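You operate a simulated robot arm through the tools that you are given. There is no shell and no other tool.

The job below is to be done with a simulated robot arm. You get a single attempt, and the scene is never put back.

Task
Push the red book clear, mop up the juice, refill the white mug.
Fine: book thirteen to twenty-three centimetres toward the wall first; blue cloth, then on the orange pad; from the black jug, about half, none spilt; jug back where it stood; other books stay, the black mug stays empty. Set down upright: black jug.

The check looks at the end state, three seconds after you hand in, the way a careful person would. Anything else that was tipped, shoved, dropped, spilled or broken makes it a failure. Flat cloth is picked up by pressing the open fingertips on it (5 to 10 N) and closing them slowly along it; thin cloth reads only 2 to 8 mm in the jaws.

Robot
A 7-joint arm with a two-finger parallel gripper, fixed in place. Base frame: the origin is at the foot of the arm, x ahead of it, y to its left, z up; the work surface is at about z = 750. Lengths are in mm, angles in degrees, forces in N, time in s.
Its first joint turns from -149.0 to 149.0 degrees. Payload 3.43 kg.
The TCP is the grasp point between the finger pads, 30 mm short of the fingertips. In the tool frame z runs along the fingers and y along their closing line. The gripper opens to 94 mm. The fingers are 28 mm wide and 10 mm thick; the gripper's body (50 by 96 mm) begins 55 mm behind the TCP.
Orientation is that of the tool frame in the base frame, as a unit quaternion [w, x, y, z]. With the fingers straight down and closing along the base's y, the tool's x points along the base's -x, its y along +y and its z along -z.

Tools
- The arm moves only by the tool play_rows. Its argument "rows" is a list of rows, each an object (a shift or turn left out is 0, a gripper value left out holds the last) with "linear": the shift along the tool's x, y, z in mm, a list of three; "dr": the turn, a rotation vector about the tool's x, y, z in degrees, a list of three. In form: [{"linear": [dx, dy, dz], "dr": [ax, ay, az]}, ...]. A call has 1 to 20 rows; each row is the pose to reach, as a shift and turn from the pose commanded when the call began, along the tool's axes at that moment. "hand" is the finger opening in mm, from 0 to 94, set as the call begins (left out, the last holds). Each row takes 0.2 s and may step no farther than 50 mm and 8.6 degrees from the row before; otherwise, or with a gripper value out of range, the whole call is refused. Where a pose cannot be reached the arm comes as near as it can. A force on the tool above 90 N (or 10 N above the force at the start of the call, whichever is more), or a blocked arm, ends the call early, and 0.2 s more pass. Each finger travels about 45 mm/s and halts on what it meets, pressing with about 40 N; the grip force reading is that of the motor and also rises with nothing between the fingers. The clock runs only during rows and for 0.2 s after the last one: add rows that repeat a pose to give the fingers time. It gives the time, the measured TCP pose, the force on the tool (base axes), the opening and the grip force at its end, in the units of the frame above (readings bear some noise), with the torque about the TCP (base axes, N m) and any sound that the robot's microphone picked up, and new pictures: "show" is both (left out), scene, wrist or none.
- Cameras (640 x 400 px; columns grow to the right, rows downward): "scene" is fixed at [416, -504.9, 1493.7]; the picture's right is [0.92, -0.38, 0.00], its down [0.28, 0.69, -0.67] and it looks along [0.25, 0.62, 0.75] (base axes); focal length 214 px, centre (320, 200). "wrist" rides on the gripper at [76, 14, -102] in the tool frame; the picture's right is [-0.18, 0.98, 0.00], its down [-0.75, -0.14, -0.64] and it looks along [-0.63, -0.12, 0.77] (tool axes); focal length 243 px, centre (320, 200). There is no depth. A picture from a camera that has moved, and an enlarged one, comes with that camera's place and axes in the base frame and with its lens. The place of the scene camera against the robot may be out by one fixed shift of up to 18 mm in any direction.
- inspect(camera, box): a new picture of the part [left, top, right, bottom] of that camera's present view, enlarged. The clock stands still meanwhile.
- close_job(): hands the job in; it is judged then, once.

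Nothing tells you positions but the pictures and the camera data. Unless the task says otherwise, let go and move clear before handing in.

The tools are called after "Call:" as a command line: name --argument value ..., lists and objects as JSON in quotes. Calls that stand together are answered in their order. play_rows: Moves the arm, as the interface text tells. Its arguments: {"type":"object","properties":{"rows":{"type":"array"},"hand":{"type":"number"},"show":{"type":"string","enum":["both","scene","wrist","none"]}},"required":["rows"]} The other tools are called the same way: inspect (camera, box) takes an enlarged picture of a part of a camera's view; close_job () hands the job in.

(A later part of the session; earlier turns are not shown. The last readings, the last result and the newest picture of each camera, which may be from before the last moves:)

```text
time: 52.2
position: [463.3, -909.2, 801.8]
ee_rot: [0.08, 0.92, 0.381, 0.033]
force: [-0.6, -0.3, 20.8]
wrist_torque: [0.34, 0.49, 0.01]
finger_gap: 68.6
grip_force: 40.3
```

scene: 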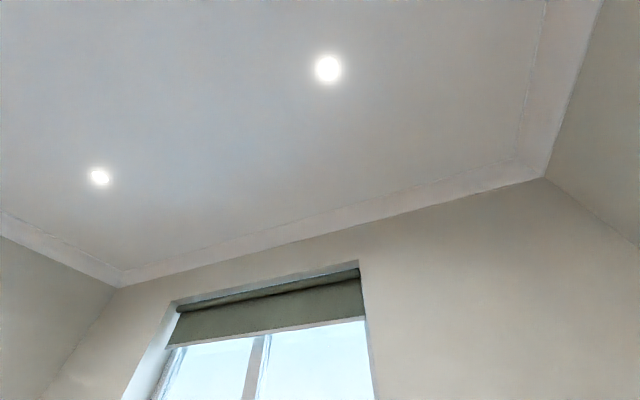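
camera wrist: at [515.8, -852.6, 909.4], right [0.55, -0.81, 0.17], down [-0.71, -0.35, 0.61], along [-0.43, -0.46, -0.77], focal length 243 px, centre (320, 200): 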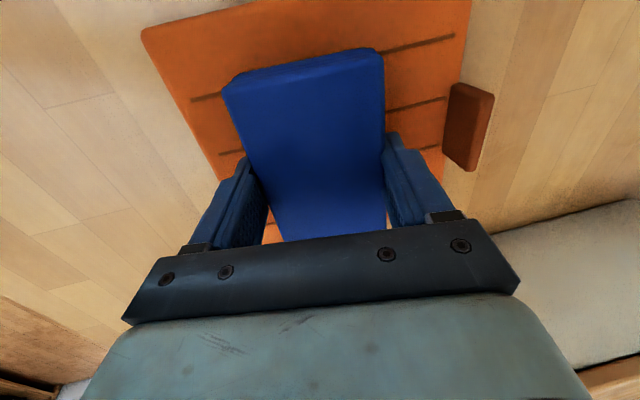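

Call:
play_rows --rows '[{"linear": [0, 0.3, -1.7]}, {"linear": [0, 0.3, -1.7]}]' --show "none"

Call:
play_rows --rows '[{"linear": [0, 0, 0]}, {"linear": [0, 0, 0]}, {"linear": [0, 0, 0]}]' --hand 82 --show "wrist"

```text
time: 52.8
position: [463.8, -910.3, 802.9]
ee_rot: [0.081, 0.92, 0.382, 0.032]
force: [0.2, -0.6, -0.4]
wrist_torque: [0.0, -0.02, -0.01]
finger_gap: 68.5
grip_force: 39.4
```

```text
time: 53.6
position: [463.6, -909.8, 803.5]
ee_rot: [0.081, 0.92, 0.381, 0.032]
force: [-0.2, -0.1, -0.2]
wrist_torque: [-0.03, -0.02, 0.0]
finger_gap: 82.0
grip_force: 0.1
camera wrist: at [515.8, -852.9, 906.6], right [0.55, -0.81, 0.17], down [-0.71, -0.35, 0.61], along [-0.43, -0.46, -0.77], focal length 243 px, centre (320, 200)
```

wrist: 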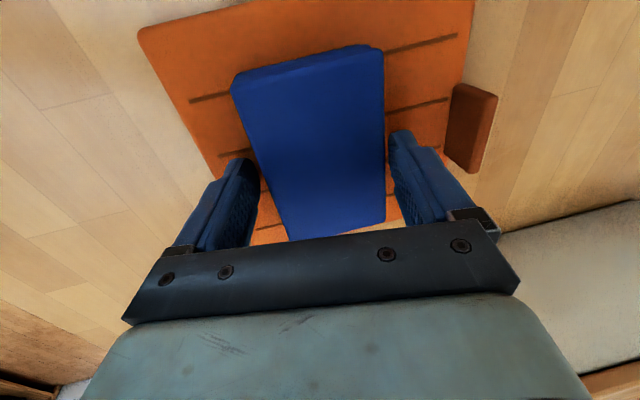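

The cloth lies flat on the pad. I'll open fully and withdraw along the tool axis.

Call:
play_rows --rows '[{"linear": [0, 0, 0]}, {"linear": [0, 0, -5]}, {"linear": [0, 0, -15]}, {"linear": [0, 0, -30]}, {"linear": [0, 0, -50]}, {"linear": [0, -15, -80], "dr": [2, 0, 0]}, {"linear": [0, -35, -110], "dr": [4, 0, 0]}, {"linear": [0, -60, -140], "dr": [6, 0, 0]}, {"linear": [0, -90, -165], "dr": [8, 0, 0]}, {"linear": [0, -120, -190], "dr": [10, 0, 0]}, {"linear": [0, -150, -210], "dr": [10, 0, 0]}, {"linear": [0, -150, -210], "dr": [10, 0, 0]}]' --hand 94 --show "wrist"

```text
time: 56.2
position: [332.8, -778.0, 984.7]
ee_rot: [-0.001, 0.924, 0.383, 0.0]
force: [0.9, -0.3, -0.2]
wrist_torque: [0.0, 0.0, 0.0]
finger_gap: 94.0
grip_force: 0.0
camera wrist: at [397.9, -734.4, 1086.6], right [0.56, -0.83, 0.0], down [-0.63, -0.43, 0.64], along [-0.53, -0.36, -0.77], focal length 243 px, centre (320, 200)
```

wrist: 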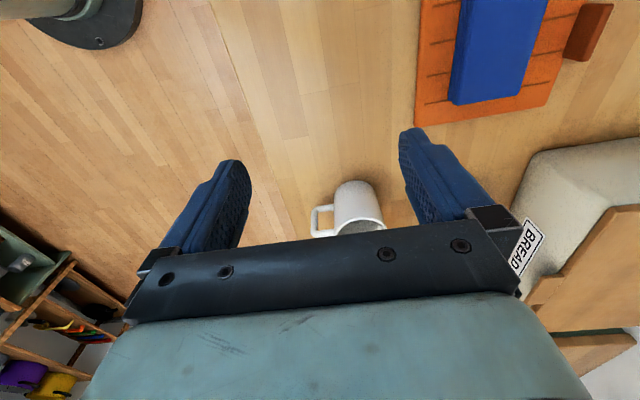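

The cloth is squarely on the pad. Next is the jug: I'll rotate back and move to where I can see its handle and fill level.

Call:
play_rows --rows '[{"linear": [-10, -15, -10], "dr": [0, 0, -5]}, {"linear": [-25, -32, -20], "dr": [0, 0, -11]}, {"linear": [-45, -50, -30], "dr": [0, 0, -17]}, {"linear": [-68, -68, -38], "dr": [0, 0, -23]}, {"linear": [-92, -85, -45], "dr": [0, 0, -29]}, {"linear": [-116, -100, -45], "dr": [0, 0, -35]}, {"linear": [-140, -113, -45], "dr": [0, 0, -41]}, {"linear": [-164, -126, -45], "dr": [0, 0, -47]}, {"linear": [-188, -138, -45], "dr": [0, 0, -53]}, {"linear": [-212, -149, -45], "dr": [0, 0, -59]}, {"linear": [-236, -159, -45], "dr": [0, 0, -65]}, {"linear": [-260, -168, -45], "dr": [0, 0, -71]}, {"linear": [-284, -176, -45], "dr": [0, 0, -77]}, {"linear": [-306, -182, -45], "dr": [0, 0, -83]}, {"linear": [-325, -185, -45], "dr": [0, 0, -90]}, {"linear": [-325, -185, -45], "dr": [0, 0, -90]}]' --show "wrist"

```text
time: 59.6
position: [-27.2, -877.6, 1030.9]
ee_rot: [-0.001, 0.382, 0.924, -0.001]
force: [-0.8, -0.2, 0.2]
wrist_torque: [-0.01, 0.0, 0.01]
finger_gap: 93.9
grip_force: 0.0
camera wrist: at [-69.9, -813.8, 1132.1], right [0.82, 0.57, 0.0], down [0.43, -0.63, 0.64], along [0.36, -0.53, -0.77], focal length 243 px, centre (320, 200)
```

wrist: 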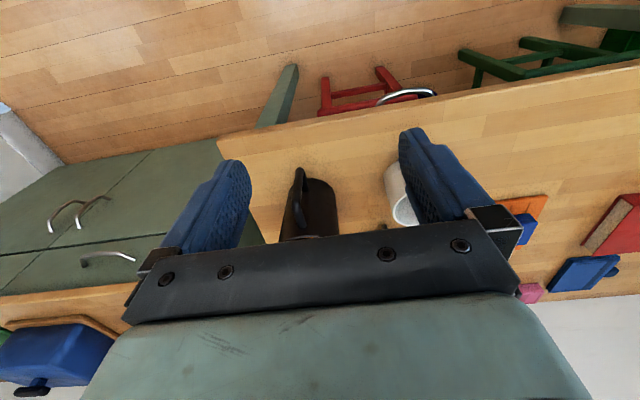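

Call:
inspect --camera "wrist" --box '[240, 130, 440, 255]'

Call:
play_rows --rows '[{"linear": [-15, 0, -8]}, {"linear": [-35, 0, -18]}, {"linear": [-60, 0, -30]}, {"linear": [-85, 0, -42]}, {"linear": [-110, 0, -54]}, {"linear": [-130, 0, -60]}, {"linear": [-130, 0, -60]}]' --show "wrist"

```text
3.20 times, centred on (340, 192) of wrist
camera zoom: at [-69.9, -813.8, 1132.1], right [0.82, 0.57, 0.0], down [0.43, -0.63, 0.64], along [0.36, -0.53, -0.77], focal length 776 px, centre (256, 224)
```

zoom: 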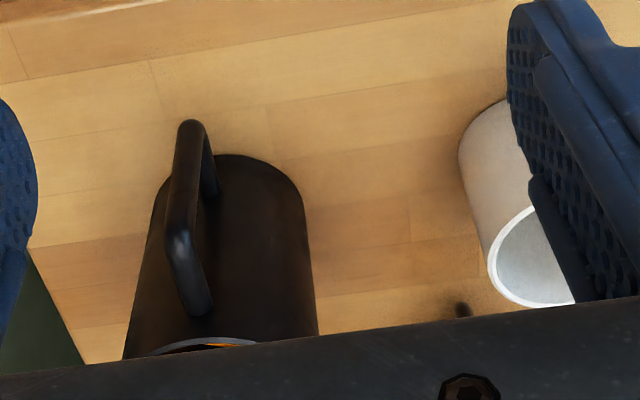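

```text
time: 61.2
position: [65.4, -969.9, 1089.3]
ee_rot: [0.0, 0.383, 0.924, -0.001]
force: [-1.2, -0.4, -0.1]
wrist_torque: [0.02, 0.0, 0.0]
finger_gap: 94.1
grip_force: 0.0
camera wrist: at [22.6, -904.9, 1191.7], right [0.83, 0.56, 0.0], down [0.43, -0.63, 0.64], along [0.36, -0.53, -0.77], focal length 243 px, centre (320, 200)
```

wrist: 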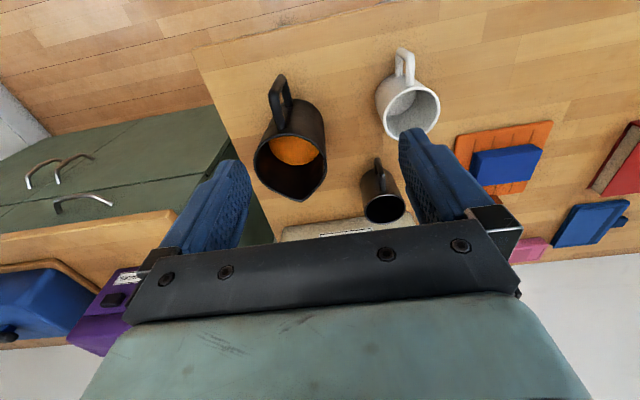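

Call:
inspect --camera "wrist" --box '[230, 60, 360, 210]'

Call:
inspect --camera "wrist" --box '[350, 30, 470, 150]'

Call:
inspect --camera "wrist" --box '[430, 90, 640, 260]'

```text
2.67 times, centred on (295, 135) of wrist
camera zoom: at [22.6, -904.9, 1191.7], right [0.83, 0.56, 0.0], down [0.43, -0.63, 0.64], along [0.36, -0.53, -0.77], focal length 647 px, centre (387, 373)
```

zoom: 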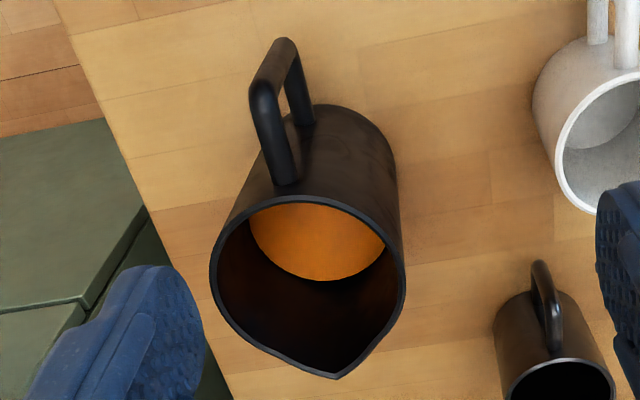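

```text
3.33 times, centred on (410, 90) of wrist
camera zoom: at [22.6, -904.9, 1191.7], right [0.83, 0.56, 0.0], down [0.43, -0.63, 0.64], along [0.36, -0.53, -0.77], focal length 809 px, centre (20, 567)
```

zoom: 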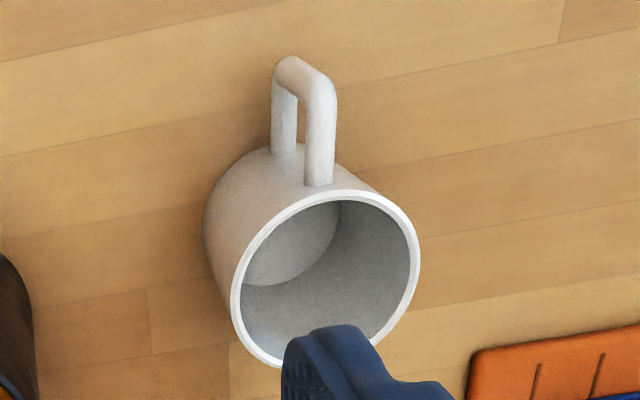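

```text
2.35 times, centred on (535, 175) of wrist
camera zoom: at [22.6, -904.9, 1191.7], right [0.83, 0.56, 0.0], down [0.43, -0.63, 0.64], along [0.36, -0.53, -0.77], focal length 571 px, centre (-186, 259)
```

zoom: 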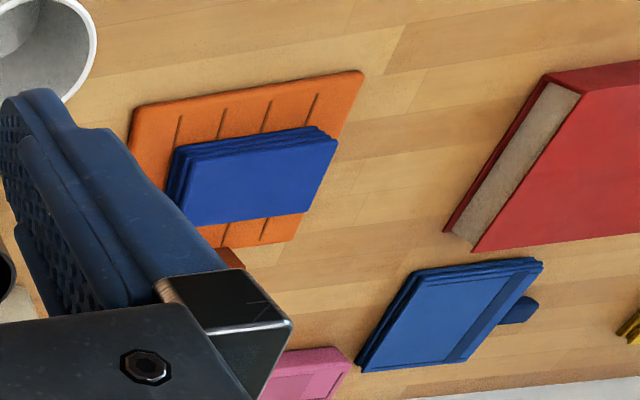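

The jug's handle faces the robot. Its upper outer corner is near s 738, w −697, z 882, the spout points straight toward the wall, and the juice level is around z 830. I'll grip the handle's top corner with the fingers nearly level, so pouring only pitches the tool downward, and first go to a pre-grasp pose in front of it.

Call:
play_rows --rows '[{"linear": [8, -4, 8], "dr": [0, -5, 0]}, {"linear": [16, -8, 16], "dr": [0, -10, 0]}, {"linear": [24, -12.3, 24], "dr": [0, -15, 0]}, {"linear": [32, -16.4, 32], "dr": [0, -20, 0]}, {"linear": [40, -20.5, 40], "dr": [0, -25, 0]}, {"linear": [48, -24.6, 48], "dr": [0, -30, 0]}, {"linear": [56, -28.7, 56], "dr": [0, -35, 0]}, {"linear": [64, -32.8, 64], "dr": [0, -40, 0]}, {"linear": [72, -36.9, 72], "dr": [0, -45, 0]}, {"linear": [80, -41, 80], "dr": [0, -50, 0]}, {"linear": [88, -45, 88], "dr": [0, -55, 0]}, {"linear": [96, -49, 96], "dr": [0, -60, 0]}, {"linear": [104, -53, 104], "dr": [0, -65, 0]}, {"linear": [112, -57.4, 112], "dr": [0, -70, 0]}, {"linear": [112, -57.4, 112], "dr": [0, -70, 0]}]' --hand 94 --show "wrist"

```text
time: 64.4
position: [-55.4, -930.5, 976.1]
ee_rot: [0.53, 0.313, 0.756, -0.221]
force: [-0.8, 0.0, 0.0]
wrist_torque: [0.0, -0.01, -0.01]
finger_gap: 94.2
grip_force: 0.2
camera wrist: at [-130.4, -834.1, 940.8], right [0.74, 0.65, 0.17], down [-0.34, 0.15, 0.93], along [0.58, -0.74, 0.33], focal length 243 px, centre (320, 200)
```

wrist: 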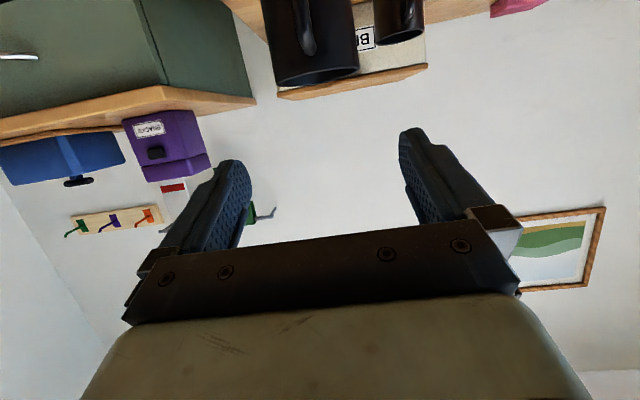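

I'm level-ish behind the jug at w −697. I'll drop to handle height and re-measure the handle.

Call:
play_rows --rows '[{"linear": [8, 0, 6]}, {"linear": [20, 0, 14]}, {"linear": [34, 0, 24]}, {"linear": [45, 0, 32]}, {"linear": [49.6, 0, 34.9]}, {"linear": [49.6, 0, 34.9]}]' --show "wrist"

```text
time: 65.8
position: [-43.1, -942.1, 919.5]
ee_rot: [0.529, 0.313, 0.757, -0.22]
force: [0.3, -0.9, 0.3]
wrist_torque: [0.01, 0.0, 0.0]
finger_gap: 94.1
grip_force: 0.1
camera wrist: at [-119.3, -845.9, 882.4], right [0.74, 0.65, 0.17], down [-0.34, 0.15, 0.93], along [0.58, -0.75, 0.33], focal length 243 px, centre (320, 200)
```

wrist: 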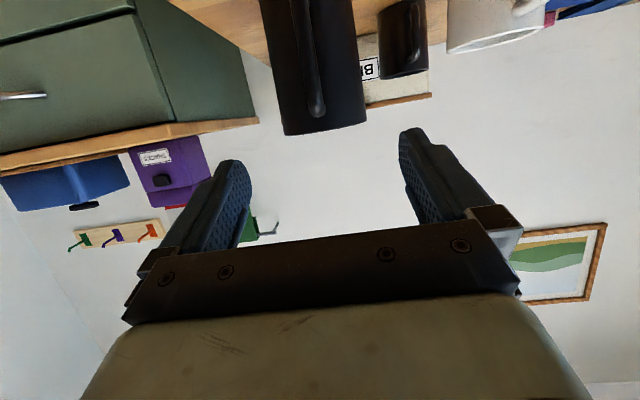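

Call:
inspect --camera "wrist" --box '[230, 0, 430, 160]'

```text
2.50 times, centred on (330, 80) of wrist
camera zoom: at [-119.3, -845.9, 882.4], right [0.74, 0.65, 0.17], down [-0.34, 0.15, 0.93], along [0.58, -0.75, 0.33], focal length 606 px, centre (295, 500)
```

zoom: 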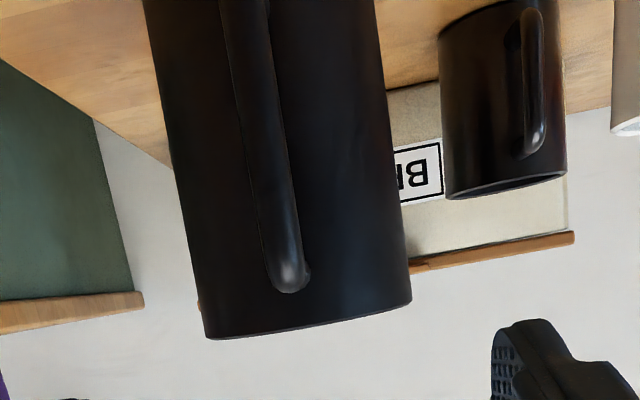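

The handle bar is vertical at w≈−699, about 15 mm thick, with its top arm centred near z 879 and the jug rim at z 903. I'll advance with open fingers around the top corner, stopping short to verify.

Call:
play_rows --rows '[{"linear": [1, -1, 12]}, {"linear": [2, -2, 28]}, {"linear": [3, -2.4, 46]}, {"linear": [3.5, -2.4, 62]}, {"linear": [4, -2.4, 76]}, {"linear": [4, -2.4, 86]}, {"linear": [4, -2.4, 90]}, {"linear": [4, -2.4, 90]}]' --show "wrist"

Call:
inspect --camera "wrist" --box '[220, 80, 420, 240]'

```text
time: 67.6
position: [14.1, -1004.0, 885.8]
ee_rot: [0.53, 0.313, 0.757, -0.22]
force: [0.3, 0.6, 0.8]
wrist_torque: [-0.01, -0.02, -0.02]
finger_gap: 93.9
grip_force: 0.1
camera wrist: at [-62.3, -906.7, 848.2], right [0.74, 0.65, 0.17], down [-0.34, 0.15, 0.93], along [0.58, -0.75, 0.33], focal length 243 px, centre (320, 200)
```

wrist: 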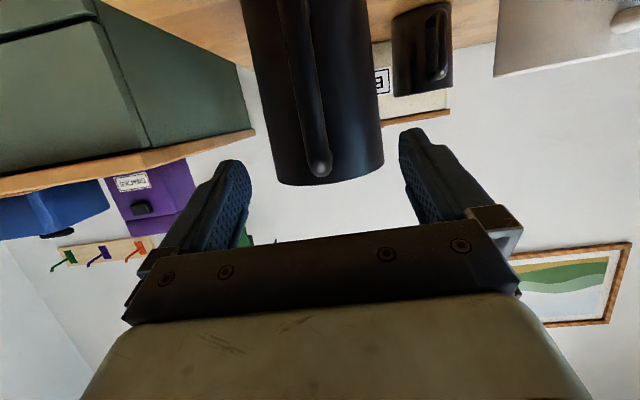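

```text
2.50 times, centred on (320, 160) of wrist
camera zoom: at [-62.3, -906.7, 848.2], right [0.74, 0.65, 0.17], down [-0.34, 0.15, 0.93], along [0.58, -0.75, 0.33], focal length 606 px, centre (320, 300)
```

zoom: 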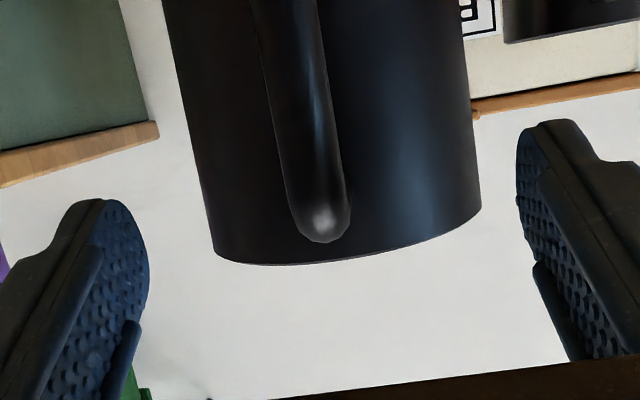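

The handle is centred between the fingers at w −699. I'll advance the last 20 mm and close.

Call:
play_rows --rows '[{"linear": [0.3, 0.3, 5]}, {"linear": [0.6, 0.6, 11]}, {"linear": [1, 0.7, 17]}, {"linear": [1.1, 0.7, 20.5]}, {"linear": [1.1, 0.7, 20.5]}]' --show "wrist"

```text
time: 68.8
position: [25.9, -1016.0, 878.0]
ee_rot: [0.53, 0.313, 0.757, -0.22]
force: [-0.1, 0.2, -0.2]
wrist_torque: [0.0, 0.03, -0.02]
finger_gap: 93.9
grip_force: 0.1
camera wrist: at [-48.7, -919.2, 839.9], right [0.74, 0.65, 0.17], down [-0.34, 0.15, 0.93], along [0.58, -0.75, 0.33], focal length 243 px, centre (320, 200)
```

wrist: 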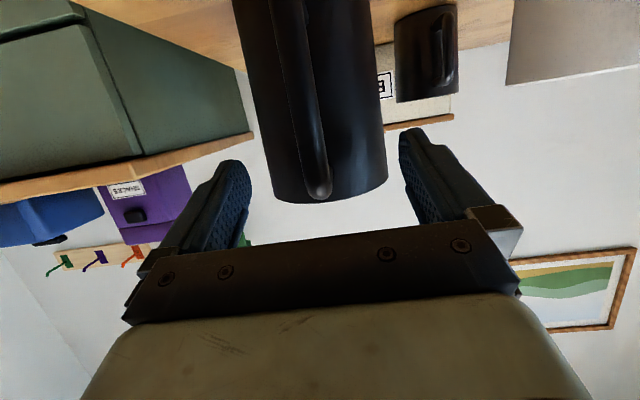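

The handle corner sits right at the TCP. Closing now.

Call:
play_rows --rows '[{"linear": [0, 0, 0]}, {"linear": [0, 0, 0]}, {"linear": [0, 0, 0]}, {"linear": [0, 0, 0]}, {"linear": [0, 0, 0]}]' --hand 24 --show "wrist"

Call:
inspect --camera "wrist" --box '[240, 100, 400, 240]'

```text
time: 70.0
position: [26.9, -1016.0, 875.8]
ee_rot: [0.529, 0.313, 0.757, -0.22]
force: [0.1, 0.9, -0.3]
wrist_torque: [0.02, 0.0, 0.01]
finger_gap: 23.9
grip_force: 0.0
camera wrist: at [-48.8, -919.2, 840.0], right [0.74, 0.65, 0.17], down [-0.34, 0.15, 0.93], along [0.58, -0.75, 0.33], focal length 243 px, centre (320, 200)
```

wrist: 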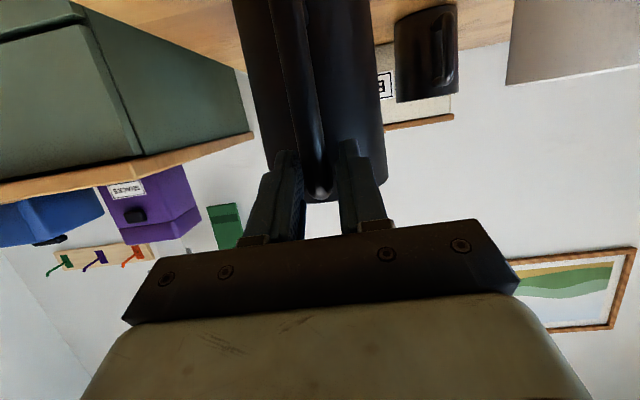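

```text
2.86 times, centred on (320, 170) of wrist
camera zoom: at [-48.8, -919.2, 840.0], right [0.74, 0.65, 0.17], down [-0.34, 0.15, 0.93], along [0.58, -0.75, 0.33], focal length 693 px, centre (320, 286)
```

zoom: 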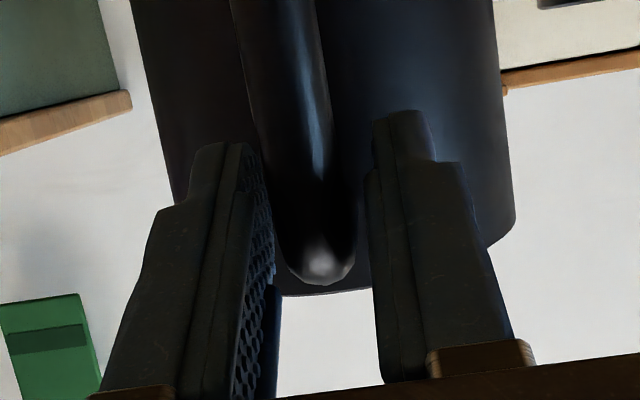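

Call:
play_rows --rows '[{"linear": [0, 0, 0]}, {"linear": [0, 0, 0]}, {"linear": [0, 0, 0]}]' --hand 4 --show "wrist"

```text
time: 70.8
position: [26.4, -1016.2, 876.6]
ee_rot: [0.529, 0.314, 0.757, -0.221]
force: [-1.2, -0.1, 0.3]
wrist_torque: [-0.04, 0.02, -0.01]
finger_gap: 17.1
grip_force: 40.0
camera wrist: at [-48.9, -919.2, 840.0], right [0.74, 0.65, 0.17], down [-0.34, 0.15, 0.93], along [0.58, -0.75, 0.33], focal length 243 px, centre (320, 200)
```

wrist: 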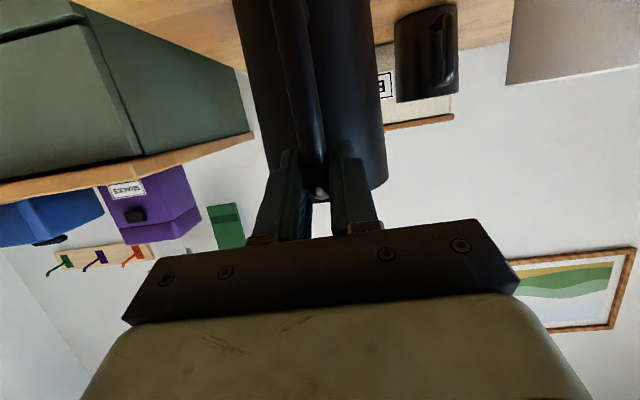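

The handle is gripped at 17 mm with 40 N. I'll lift just 10 mm and check weight and any rotation in the grip.

Call:
play_rows --rows '[{"linear": [-1.9, 0, -0.7]}, {"linear": [-3.8, 0, -1.4]}, {"linear": [-5.6, 0, -2]}, {"linear": [-7.5, 0, -2.7]}, {"linear": [-9.4, 0, -3.4]}, {"linear": [-9.4, 0, -3.4]}]' --hand 2 --show "wrist"

Call:
inspect --camera "wrist" --box '[220, 60, 420, 220]'

```text
time: 72.2
position: [27.2, -1014.9, 885.7]
ee_rot: [0.53, 0.313, 0.757, -0.219]
force: [0.2, 0.3, -5.5]
wrist_torque: [0.34, 0.31, -0.01]
finger_gap: 17.3
grip_force: 40.5
camera wrist: at [-48.4, -919.5, 849.6], right [0.74, 0.65, 0.17], down [-0.34, 0.15, 0.93], along [0.58, -0.75, 0.33], focal length 243 px, centre (320, 200)
```

wrist: 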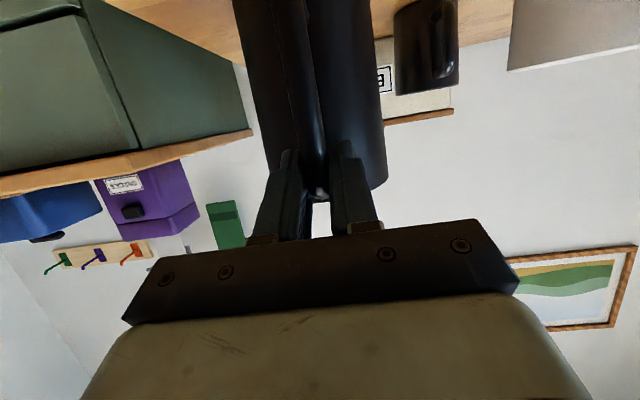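

```text
2.50 times, centred on (320, 140) of wrist
camera zoom: at [-48.4, -919.5, 849.6], right [0.74, 0.65, 0.17], down [-0.34, 0.15, 0.93], along [0.58, -0.75, 0.33], focal length 606 px, centre (320, 350)
```

zoom: 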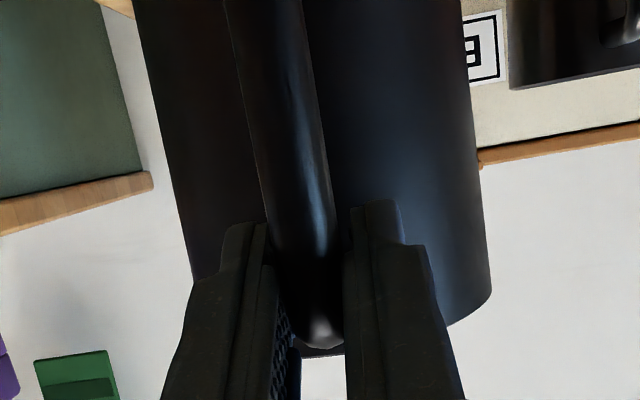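

The jug is free, weighing about 5.5 N with a 0.46 N·m moment, and there's no visible slip. I'll lift it smoothly so its base clears the mug rim.

Call:
play_rows --rows '[{"linear": [-4.7, 0, -1.7]}, {"linear": [-11.3, 0, -4.1]}, {"linear": [-20.7, 0, -7.5]}, {"linear": [-32, 0, -11.6]}, {"linear": [-43.2, 0, -15.7]}, {"linear": [-54.5, 0, -19.8]}, {"linear": [-65.8, 0, -23.9]}, {"linear": [-77.1, 0, -28]}, {"linear": [-88.4, 0, -32.1]}, {"linear": [-99.6, 0, -36.3]}, {"linear": [-110.9, 0, -40.4]}, {"linear": [-120.3, 0, -43.8]}, {"linear": [-126.9, 0, -46.2]}, {"linear": [-130.7, 0, -47.5]}, {"linear": [-130.7, 0, -47.5]}]' --show "wrist"

Call:
inspect --camera "wrist" --box '[200, 0, 640, 240]'

```text
time: 75.4
position: [27.0, -1017.0, 1025.6]
ee_rot: [0.53, 0.313, 0.757, -0.22]
force: [-0.5, 0.9, -5.2]
wrist_torque: [0.29, 0.29, -0.02]
finger_gap: 17.0
grip_force: 40.1
camera wrist: at [-48.5, -919.4, 988.6], right [0.74, 0.65, 0.17], down [-0.34, 0.15, 0.93], along [0.58, -0.75, 0.33], focal length 243 px, centre (320, 200)
```

wrist: 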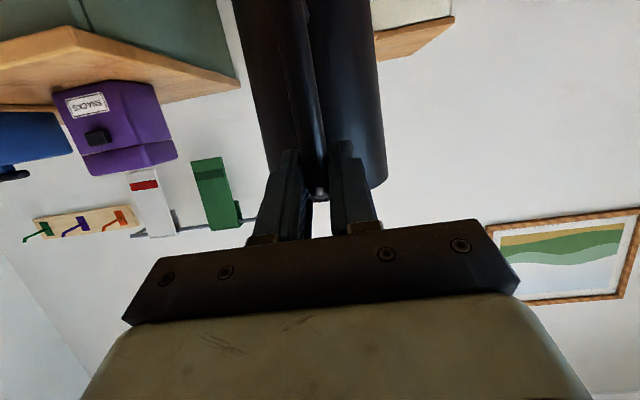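

```text
1.45 times, centred on (420, 120) of wrist
camera zoom: at [-48.5, -919.4, 988.6], right [0.74, 0.65, 0.17], down [-0.34, 0.15, 0.93], along [0.58, -0.75, 0.33], focal length 353 px, centre (174, 316)
```

zoom: 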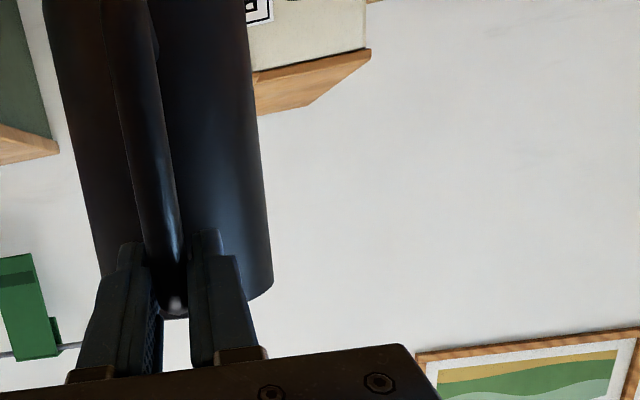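

It's holding steady with no slip. I'll carry it sideways and back so the spout comes above the near inside of the white mug (w≈−519).

Call:
play_rows --rows '[{"linear": [0.7, 3.6, -2]}, {"linear": [2.2, 10.7, -6]}, {"linear": [4.4, 21.4, -12]}, {"linear": [7.3, 35.6, -19.9]}, {"linear": [10.2, 49.8, -27.9]}, {"linear": [13.1, 64.1, -35.9]}, {"linear": [16, 78.3, -43.8]}, {"linear": [18.9, 92.6, -51.8]}, {"linear": [21.8, 106.8, -59.8]}, {"linear": [24.7, 121, -67.7]}, {"linear": [27.6, 135.3, -75.7]}, {"linear": [30.5, 149.5, -83.7]}, {"linear": [32.7, 160.2, -89.6]}, {"linear": [34.5, 169.1, -94.6]}, {"linear": [35.6, 174.5, -97.6]}, {"linear": [36.3, 178, -99.6]}, {"linear": [36.3, 178, -99.6]}]' --show "wrist"

Call:
inspect --camera "wrist" --box '[200, 0, 440, 150]'

```text
time: 79.0
position: [78.9, -813.9, 1025.5]
ee_rot: [0.53, 0.314, 0.757, -0.22]
force: [0.0, -0.1, -6.5]
wrist_torque: [0.35, 0.31, 0.0]
finger_gap: 16.7
grip_force: 40.4
camera wrist: at [3.1, -718.4, 988.4], right [0.74, 0.65, 0.17], down [-0.34, 0.15, 0.93], along [0.58, -0.75, 0.33], focal length 243 px, centre (320, 200)
```

wrist: 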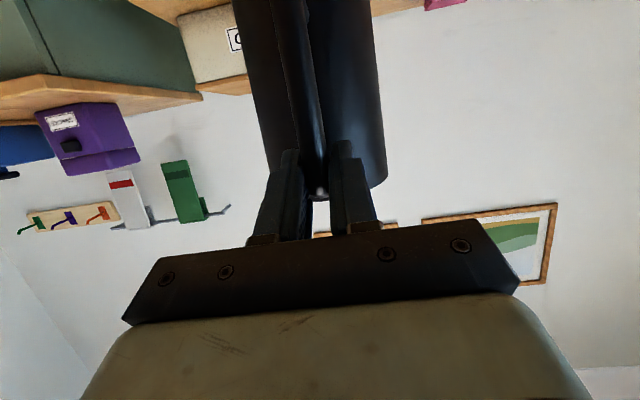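

```text
2.67 times, centred on (320, 75) of wrist
camera zoom: at [3.1, -718.4, 988.4], right [0.74, 0.65, 0.17], down [-0.34, 0.15, 0.93], along [0.58, -0.75, 0.33], focal length 647 px, centre (320, 533)
```

zoom: 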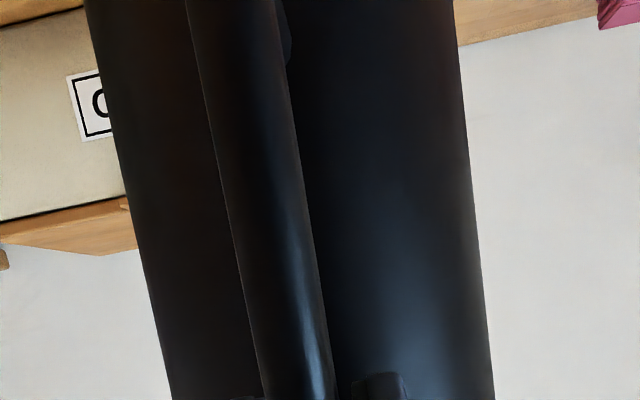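

The spout is now above the mug's near inner edge (w≈−518). I'll pitch the jug slowly to 37°, which should still be below the angle where flow starts.

Call:
play_rows --rows '[{"linear": [0.2, -0.2, -0.5], "dr": [0, 2.5, 0]}, {"linear": [0.3, -0.4, -0.9], "dr": [0, 5, 0]}, {"linear": [0.5, -0.6, -1.4], "dr": [0, 7.5, 0]}, {"linear": [0.7, -0.8, -1.9], "dr": [0, 10, 0]}, {"linear": [1.8, -1, -0.4], "dr": [0, 12.5, 0]}, {"linear": [3.3, -1.2, 1.2], "dr": [0, 15, 0]}, {"linear": [4.4, -1.4, 2.7], "dr": [0, 17.5, 0]}, {"linear": [5.9, -1.6, 4.3], "dr": [0, 20, 0]}, {"linear": [7.7, -1.8, 6.5], "dr": [0, 22.5, 0]}, {"linear": [9.6, -2, 8.8], "dr": [0, 25, 0]}, {"linear": [11.4, -2.2, 11.1], "dr": [0, 27.5, 0]}, {"linear": [13.2, -2.3, 13.3], "dr": [0, 30, 0]}, {"linear": [16, -2.4, 17.5], "dr": [0, 32.5, 0]}, {"linear": [18.7, -2.5, 21.7], "dr": [0, 35, 0]}, {"linear": [20.5, -2.5, 25.6], "dr": [0, 37.5, 0]}, {"linear": [20.5, -2.5, 25.6], "dr": [0, 37.5, 0]}]' --show "wrist"

Call:
inspect --camera "wrist" --box '[120, 0, 520, 240]'

```text
time: 82.4
position: [88.2, -828.7, 998.3]
ee_rot: [0.258, 0.367, 0.887, -0.107]
force: [-1.4, -0.2, -5.8]
wrist_torque: [0.11, 0.12, -0.02]
finger_gap: 14.0
grip_force: 40.2
camera wrist: at [15.3, -734.2, 1042.6], right [0.8, 0.59, 0.1], down [0.11, -0.3, 0.95], along [0.58, -0.75, -0.31], focal length 243 px, centre (320, 200)
```

wrist: 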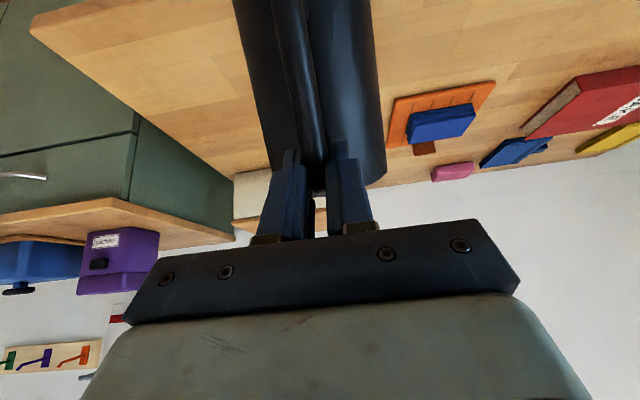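

```text
1.60 times, centred on (320, 120) of wrist
camera zoom: at [15.3, -734.2, 1042.6], right [0.8, 0.59, 0.1], down [0.11, -0.3, 0.95], along [0.58, -0.75, -0.31], focal length 388 px, centre (320, 328)
```

zoom: 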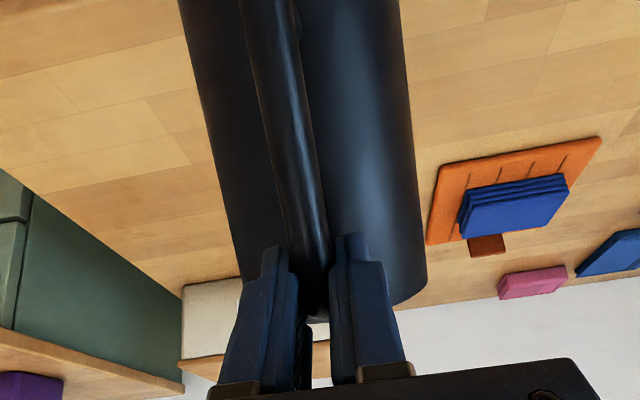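

The jaw gap settled from 17 to 14 mm as the handle seated, but the jug's attitude in the fingers looks unchanged. I'll tilt on to about 46° in small steps and watch the weight and sound.

Call:
play_rows --rows '[{"linear": [-0.6, 0, 3.5], "dr": [0, 1.8, 0]}, {"linear": [-1.2, 0, 7], "dr": [0, 3.7, 0]}, {"linear": [-1.8, 0, 10.4], "dr": [0, 5.5, 0]}, {"linear": [-3.7, 0, 11.8], "dr": [0, 7, 0]}, {"linear": [-5.7, 0, 13.2], "dr": [0, 8.5, 0]}, {"linear": [-5.7, 0, 13.2], "dr": [0, 8.5, 0]}, {"linear": [-5.7, 0, 13.2], "dr": [0, 8.5, 0]}, {"linear": [-5.7, 0, 13.2], "dr": [0, 8.5, 0]}]' --show "wrist"

Call:
inspect --camera "wrist" --box '[200, 0, 440, 150]'

```text
time: 84.2
position: [96.8, -838.2, 988.9]
ee_rot: [0.193, 0.374, 0.903, -0.081]
force: [0.1, 0.3, -5.2]
wrist_torque: [0.08, 0.05, 0.01]
finger_gap: 13.8
grip_force: 40.2
camera wrist: at [29.2, -748.3, 1051.6], right [0.81, 0.58, 0.07], down [0.2, -0.4, 0.89], along [0.54, -0.71, -0.44], focal length 243 px, centre (320, 200)
```

wrist: 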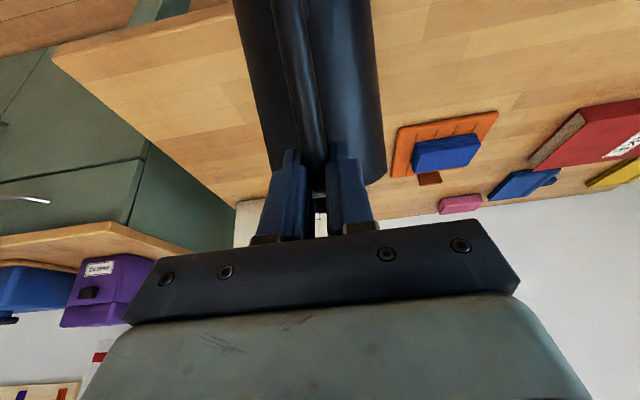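

```text
2.67 times, centred on (320, 75) of wrist
camera zoom: at [29.2, -748.3, 1051.6], right [0.81, 0.58, 0.07], down [0.2, -0.4, 0.89], along [0.54, -0.71, -0.44], focal length 647 px, centre (320, 533)
```

zoom: 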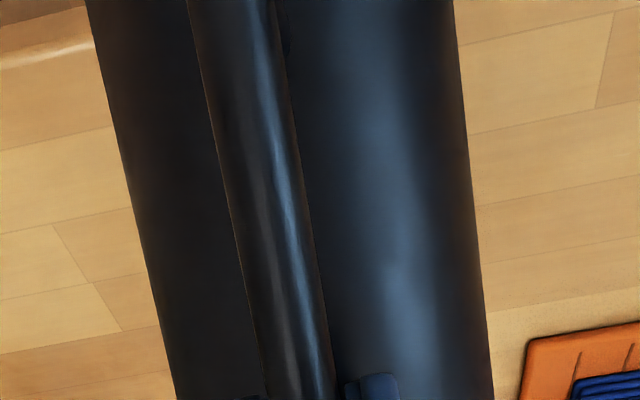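

Call:
play_rows --rows '[{"linear": [0, 0, 0]}]' --show "none"

Call:
play_rows --rows '[{"linear": [0, 0, 0]}]' --show "none"

Call:
play_rows --rows '[{"linear": [0, 0, 0]}]' --show "none"

Call:
play_rows --rows '[{"linear": [0, 0, 0]}]' --show "none"

```text
time: 84.6
position: [96.7, -836.6, 989.7]
ee_rot: [0.192, 0.374, 0.904, -0.08]
force: [0.4, 0.2, -5.5]
wrist_torque: [0.06, 0.01, -0.01]
finger_gap: 14.0
grip_force: 39.6
```

```text
time: 85.0
position: [97.5, -837.0, 988.6]
ee_rot: [0.192, 0.374, 0.904, -0.08]
force: [0.2, 0.0, -5.5]
wrist_torque: [0.05, 0.05, 0.04]
finger_gap: 13.9
grip_force: 39.8
```

```text
time: 85.4
position: [96.9, -837.6, 989.0]
ee_rot: [0.191, 0.375, 0.904, -0.08]
force: [-0.3, -0.2, -5.3]
wrist_torque: [0.06, 0.06, 0.0]
finger_gap: 13.9
grip_force: 39.7
```

```text
time: 85.8
position: [97.8, -837.3, 989.0]
ee_rot: [0.192, 0.375, 0.903, -0.081]
force: [0.0, -0.1, -5.1]
wrist_torque: [0.04, 0.02, -0.01]
finger_gap: 13.6
grip_force: 40.5
```

Weight reads about 5.4 N, with no sign of flow yet. I'll go to 49°.

Call:
play_rows --rows '[{"linear": [-2, 0, -0.4], "dr": [0, 1, 0]}, {"linear": [-4, 0, -0.8], "dr": [0, 2, 0]}, {"linear": [-6, 0, -1.2], "dr": [0, 3, 0]}, {"linear": [-6, 0, -1.2], "dr": [0, 3, 0]}, {"linear": [-6, 0, -1.2], "dr": [0, 3, 0]}]' --show "none"

Call:
play_rows --rows '[{"linear": [0, 0, 0]}]' --show "none"

Call:
play_rows --rows '[{"linear": [0, 0, 0]}]' --show "wrist"

```text
time: 87.0
position: [100.2, -842.2, 992.7]
ee_rot: [0.168, 0.377, 0.908, -0.071]
force: [0.1, 0.3, -5.8]
wrist_torque: [0.03, 0.04, 0.01]
finger_gap: 13.6
grip_force: 39.9
```

```text
time: 87.4
position: [101.7, -841.2, 993.2]
ee_rot: [0.168, 0.376, 0.908, -0.071]
force: [0.2, 0.7, -5.4]
wrist_torque: [0.05, 0.06, -0.03]
finger_gap: 14.0
grip_force: 40.1
```

```text
time: 87.8
position: [100.3, -841.5, 994.0]
ee_rot: [0.168, 0.377, 0.908, -0.071]
force: [-0.2, 0.5, -5.2]
wrist_torque: [0.01, 0.07, -0.02]
finger_gap: 13.8
grip_force: 40.1
camera wrist: at [35.0, -754.4, 1060.9], right [0.82, 0.57, 0.06], down [0.24, -0.43, 0.87], along [0.53, -0.7, -0.49], focal length 243 px, centre (320, 200)
```

wrist: 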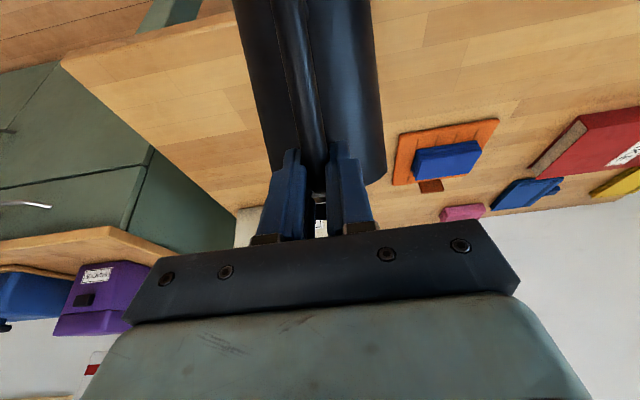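

Call:
play_rows --rows '[{"linear": [-2.2, 0, -0.7], "dr": [0, 1, 0]}, {"linear": [-4.4, 0, -1.3], "dr": [0, 2, 0]}, {"linear": [-6.5, 0, -2], "dr": [0, 3, 0]}, {"linear": [-6.5, 0, -2], "dr": [0, 3, 0]}, {"linear": [-6.5, 0, -2], "dr": [0, 3, 0]}]' --show "none"

Call:
play_rows --rows '[{"linear": [0, 0, 0]}]' --show "none"

Call:
play_rows --rows '[{"linear": [0, 0, 0]}]' --show "none"

```text
time: 89.0
position: [103.7, -844.0, 997.5]
ee_rot: [0.144, 0.378, 0.912, -0.061]
force: [-1.0, 0.6, -5.6]
wrist_torque: [0.04, 0.0, 0.03]
finger_gap: 13.9
grip_force: 39.6
```

```text
time: 89.4
position: [103.8, -844.6, 998.0]
ee_rot: [0.144, 0.379, 0.912, -0.061]
force: [0.3, 0.2, -4.5]
wrist_torque: [0.01, 0.02, 0.02]
finger_gap: 13.6
grip_force: 40.3
```

```text
time: 89.8
position: [104.0, -845.5, 997.4]
ee_rot: [0.144, 0.378, 0.913, -0.061]
force: [-0.2, -0.3, -5.7]
wrist_torque: [-0.01, -0.01, -0.02]
finger_gap: 13.5
grip_force: 40.4
```

Call:
play_rows --rows '[{"linear": [-2.3, 0, -1], "dr": [0, 1, 0]}, {"linear": [-4.6, 0, -1.9], "dr": [0, 2, 0]}, {"linear": [-6.9, 0, -2.9], "dr": [0, 3, 0]}, {"linear": [-6.9, 0, -2.9], "dr": [0, 3, 0]}, {"linear": [-6.9, 0, -2.9], "dr": [0, 3, 0]}]' --show "wrist"

Call:
play_rows --rows '[{"linear": [0, 0, 0]}]' --show "none"

Call:
play_rows --rows '[{"linear": [0, 0, 0]}]' --show "none"

```text
time: 91.0
position: [109.3, -848.3, 1001.4]
ee_rot: [0.12, 0.38, 0.916, -0.05]
force: [-0.4, 0.2, -5.3]
wrist_torque: [0.01, -0.02, -0.01]
finger_gap: 13.8
grip_force: 40.1
camera wrist: at [48.7, -767.8, 1080.7], right [0.82, 0.57, 0.05], down [0.3, -0.5, 0.82], along [0.49, -0.66, -0.58], focal length 243 px, centre (320, 200)
```

wrist: 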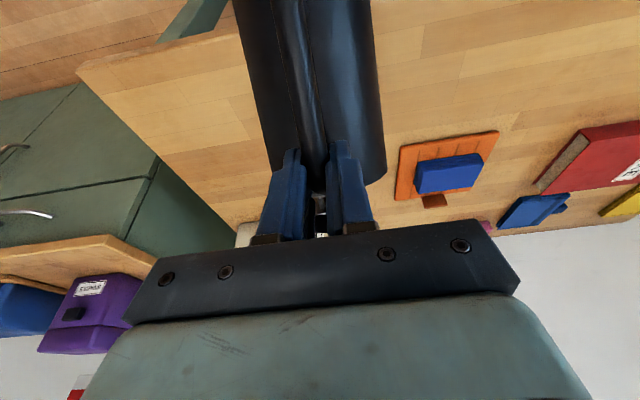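

```text
time: 91.4
position: [108.4, -848.8, 1001.7]
ee_rot: [0.121, 0.38, 0.916, -0.05]
force: [0.4, 0.4, -4.8]
wrist_torque: [-0.01, -0.01, 0.02]
finger_gap: 13.9
grip_force: 39.8
```

```text
time: 91.8
position: [108.0, -848.5, 1001.6]
ee_rot: [0.12, 0.379, 0.916, -0.05]
force: [0.2, -0.5, -6.4]
wrist_torque: [0.02, -0.01, -0.01]
finger_gap: 13.6
grip_force: 40.1
```

Still about 5.5 N, so no flow yet. I'll use a wide inspection at the top of the wrist view to look under the jug at the mug.

Call:
inspect --camera "wrist" --box '[0, 0, 640, 10]'

Call:
inspect --camera "wrist" --box '[240, 0, 400, 6]'

```text
1.00 times, centred on (320, 5) of wrist (not enlarged: the box is as wide or as high as the picture)
camera zoom: at [48.6, -767.8, 1080.7], right [0.82, 0.57, 0.05], down [0.3, -0.5, 0.82], along [0.49, -0.66, -0.58], focal length 243 px, centre (320, 395)
```

zoom: 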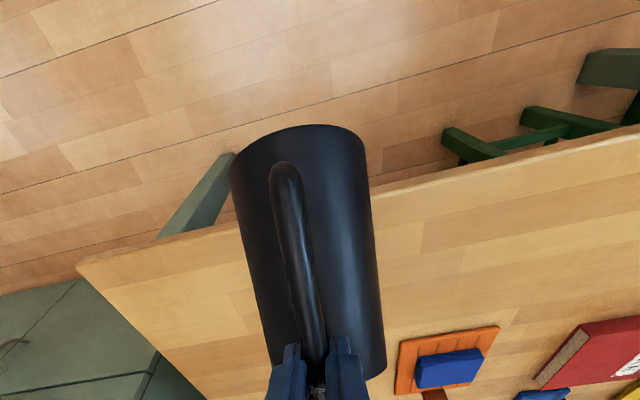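

```text
4.00 times, centred on (320, 3) of wrist
camera zoom: at [48.6, -767.8, 1080.7], right [0.82, 0.57, 0.05], down [0.3, -0.5, 0.82], along [0.49, -0.66, -0.58], focal length 970 px, centre (320, 988)
```

zoom: 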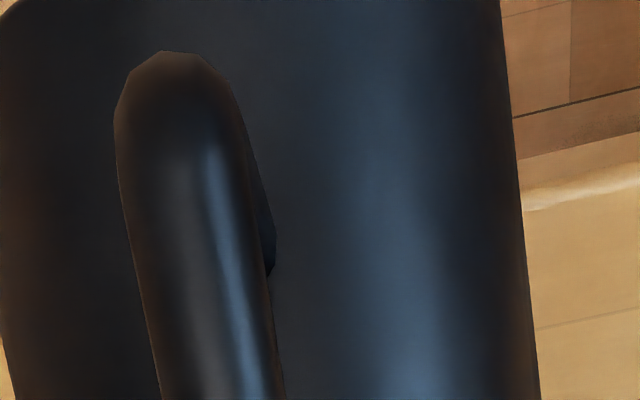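

The jug hides the mug from every angle here, but its tilt matches the command. I'll continue to 58° and keep tracking the weight.

Call:
play_rows --rows '[{"linear": [-2.4, 0, -1.3], "dr": [0, 1, 0]}, {"linear": [-4.8, 0, -2.6], "dr": [0, 2, 0]}, {"linear": [-7.2, 0, -3.9], "dr": [0, 3, 0]}, {"linear": [-7.2, 0, -3.9], "dr": [0, 3, 0]}, {"linear": [-7.2, 0, -3.9], "dr": [0, 3, 0]}]' --show "none"

Call:
play_rows --rows '[{"linear": [0, 0, 0]}]' --show "none"

Call:
play_rows --rows '[{"linear": [0, 0, 0]}]' --show "none"

Call:
play_rows --rows '[{"linear": [0, 0, 0]}]' --show "none"

```text
time: 93.0
position: [113.0, -853.1, 1006.7]
ee_rot: [0.097, 0.381, 0.919, -0.041]
force: [0.5, -0.5, -5.6]
wrist_torque: [-0.01, 0.0, -0.02]
finger_gap: 13.7
grip_force: 40.1
```

```text
time: 93.4
position: [111.9, -853.6, 1007.5]
ee_rot: [0.096, 0.381, 0.919, -0.041]
force: [1.0, -0.1, -6.5]
wrist_torque: [-0.02, -0.04, 0.06]
finger_gap: 13.8
grip_force: 39.8
```

```text
time: 93.8
position: [112.6, -852.6, 1007.7]
ee_rot: [0.097, 0.38, 0.919, -0.04]
force: [0.6, 0.2, -5.6]
wrist_torque: [-0.05, -0.03, -0.01]
finger_gap: 13.8
grip_force: 40.4
```

```text
time: 94.2
position: [113.1, -853.9, 1006.9]
ee_rot: [0.096, 0.381, 0.919, -0.041]
force: [0.2, -1.5, -4.6]
wrist_torque: [-0.04, -0.02, 0.04]
finger_gap: 13.8
grip_force: 40.2
```

The force reading may not reflect the liquid, so I shouldn't rely on it. I'll tip the jug back, raise it, slide it aside and look straight into the mug.

Call:
play_rows --rows '[{"linear": [9.3, 0, 5.7], "dr": [0, -4, 0]}, {"linear": [17.8, 0, 10], "dr": [0, -8, 0]}, {"linear": [25.4, 0, 13.2], "dr": [0, -12, 0]}, {"linear": [31, 0, 10], "dr": [0, -16, 0]}, {"linear": [35.4, 0, 3.4], "dr": [0, -20, 0]}, {"linear": [38.6, 0, -5.6], "dr": [0, -24, 0]}, {"linear": [41, 0, -13.3], "dr": [0, -28, 0]}, {"linear": [41.3, 0, -26.7], "dr": [0, -32, 0]}, {"linear": [40, 0, -46.8], "dr": [0, -36, 0]}, {"linear": [36.8, 0, -71.7], "dr": [0, -38, 0]}, {"linear": [32, -5, -94], "dr": [0, -38, 0]}, {"linear": [30.6, -18, -101], "dr": [0, -38, 0]}, {"linear": [30.6, -36, -101], "dr": [0, -38, 0]}, {"linear": [30.6, -56, -101], "dr": [0, -38, 0]}, {"linear": [30.6, -76, -101], "dr": [0, -38, 0]}, {"linear": [30.6, -96, -101], "dr": [0, -38, 0]}, {"linear": [30.6, -114, -101], "dr": [0, -38, 0]}, {"linear": [30.6, -126, -101], "dr": [0, -38, 0]}, {"linear": [30.6, -130, -101], "dr": [0, -38, 0]}, {"linear": [30.6, -130, -101], "dr": [0, -38, 0]}]' --show "wrist"

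Call:
inspect --camera "wrist" --box '[0, 0, 640, 10]'

```text
time: 98.4
position: [-15.0, -909.3, 1099.1]
ee_rot: [0.391, 0.347, 0.837, -0.162]
force: [-0.1, -0.1, -4.4]
wrist_torque: [0.24, 0.25, 0.02]
finger_gap: 13.9
grip_force: 39.7
camera wrist: at [-94.9, -808.4, 1107.2], right [0.78, 0.61, 0.14], down [-0.1, -0.09, 0.99], along [0.62, -0.79, -0.01], focal length 243 px, centre (320, 200)
```

wrist: 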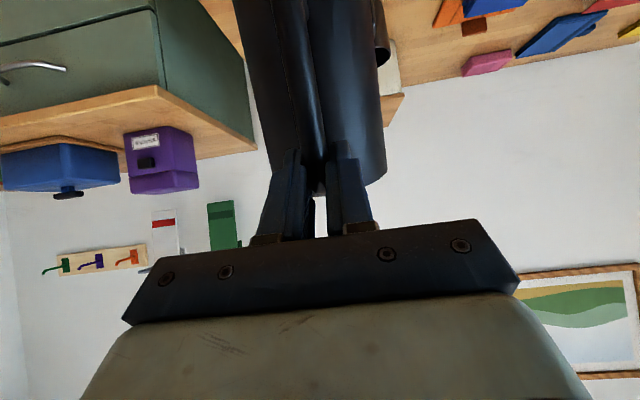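

```text
1.00 times, centred on (320, 5) of wrist (not enlarged: the box is as wide or as high as the picture)
camera zoom: at [-94.9, -808.4, 1107.2], right [0.78, 0.61, 0.14], down [-0.1, -0.09, 0.99], along [0.62, -0.79, -0.01], focal length 243 px, centre (320, 395)
```

zoom: 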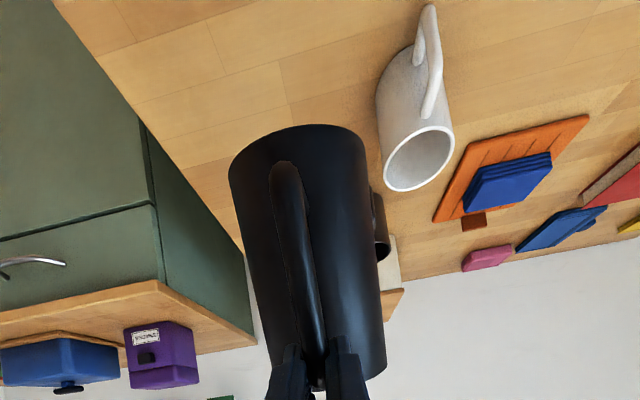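

Call:
inspect --camera "wrist" --box '[300, 0, 540, 4]'

```text
2.67 times, centred on (420, 2) of wrist
camera zoom: at [-94.9, -808.4, 1107.2], right [0.78, 0.61, 0.14], down [-0.1, -0.09, 0.99], along [0.62, -0.79, -0.01], focal length 647 px, centre (53, 728)
```

zoom: 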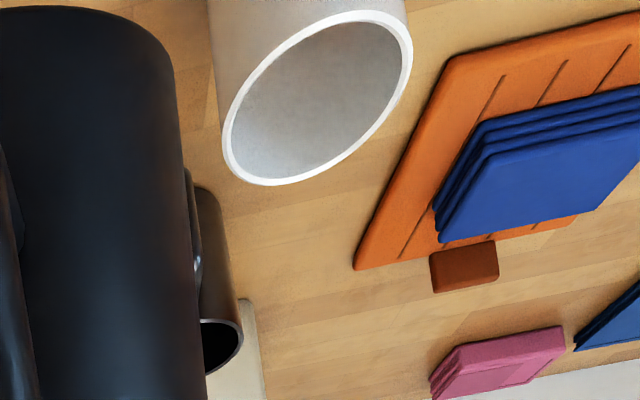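

The mug is still empty and the table is clean, so no flow had started by 58° and the weight reading can be trusted. I'll go back over the mug and resume.

Call:
play_rows --rows '[{"linear": [0, 5, 0]}, {"linear": [0, 18, 0]}, {"linear": [0, 36, 0]}, {"linear": [0, 56, 0]}, {"linear": [0, 78, 0]}, {"linear": [0, 98, 0]}, {"linear": [0, 115, 0]}, {"linear": [0, 126, 0]}, {"linear": [0, 130, 0]}, {"linear": [12, 130, 10.6]}, {"linear": [26, 130, 23]}, {"linear": [42, 130, 37]}, {"linear": [54, 130, 47.6]}, {"linear": [60, 130, 52.9]}, {"linear": [63.4, 130, 59.7], "dr": [0, 5, 0]}, {"linear": [65.3, 130, 65.3], "dr": [0, 10, 0]}, {"linear": [67.6, 130, 75], "dr": [0, 15, 0]}, {"linear": [68.1, 130, 82.8], "dr": [0, 20, 0]}, {"linear": [66.9, 130, 91.4], "dr": [0, 25, 0]}, {"linear": [66.9, 130, 91.4], "dr": [0, 25, 0]}]' --show "none"

```text
time: 102.6
position: [96.2, -836.3, 989.0]
ee_rot: [0.199, 0.374, 0.902, -0.083]
force: [0.2, 0.0, -5.3]
wrist_torque: [0.07, 0.06, 0.05]
finger_gap: 13.5
grip_force: 39.8
```

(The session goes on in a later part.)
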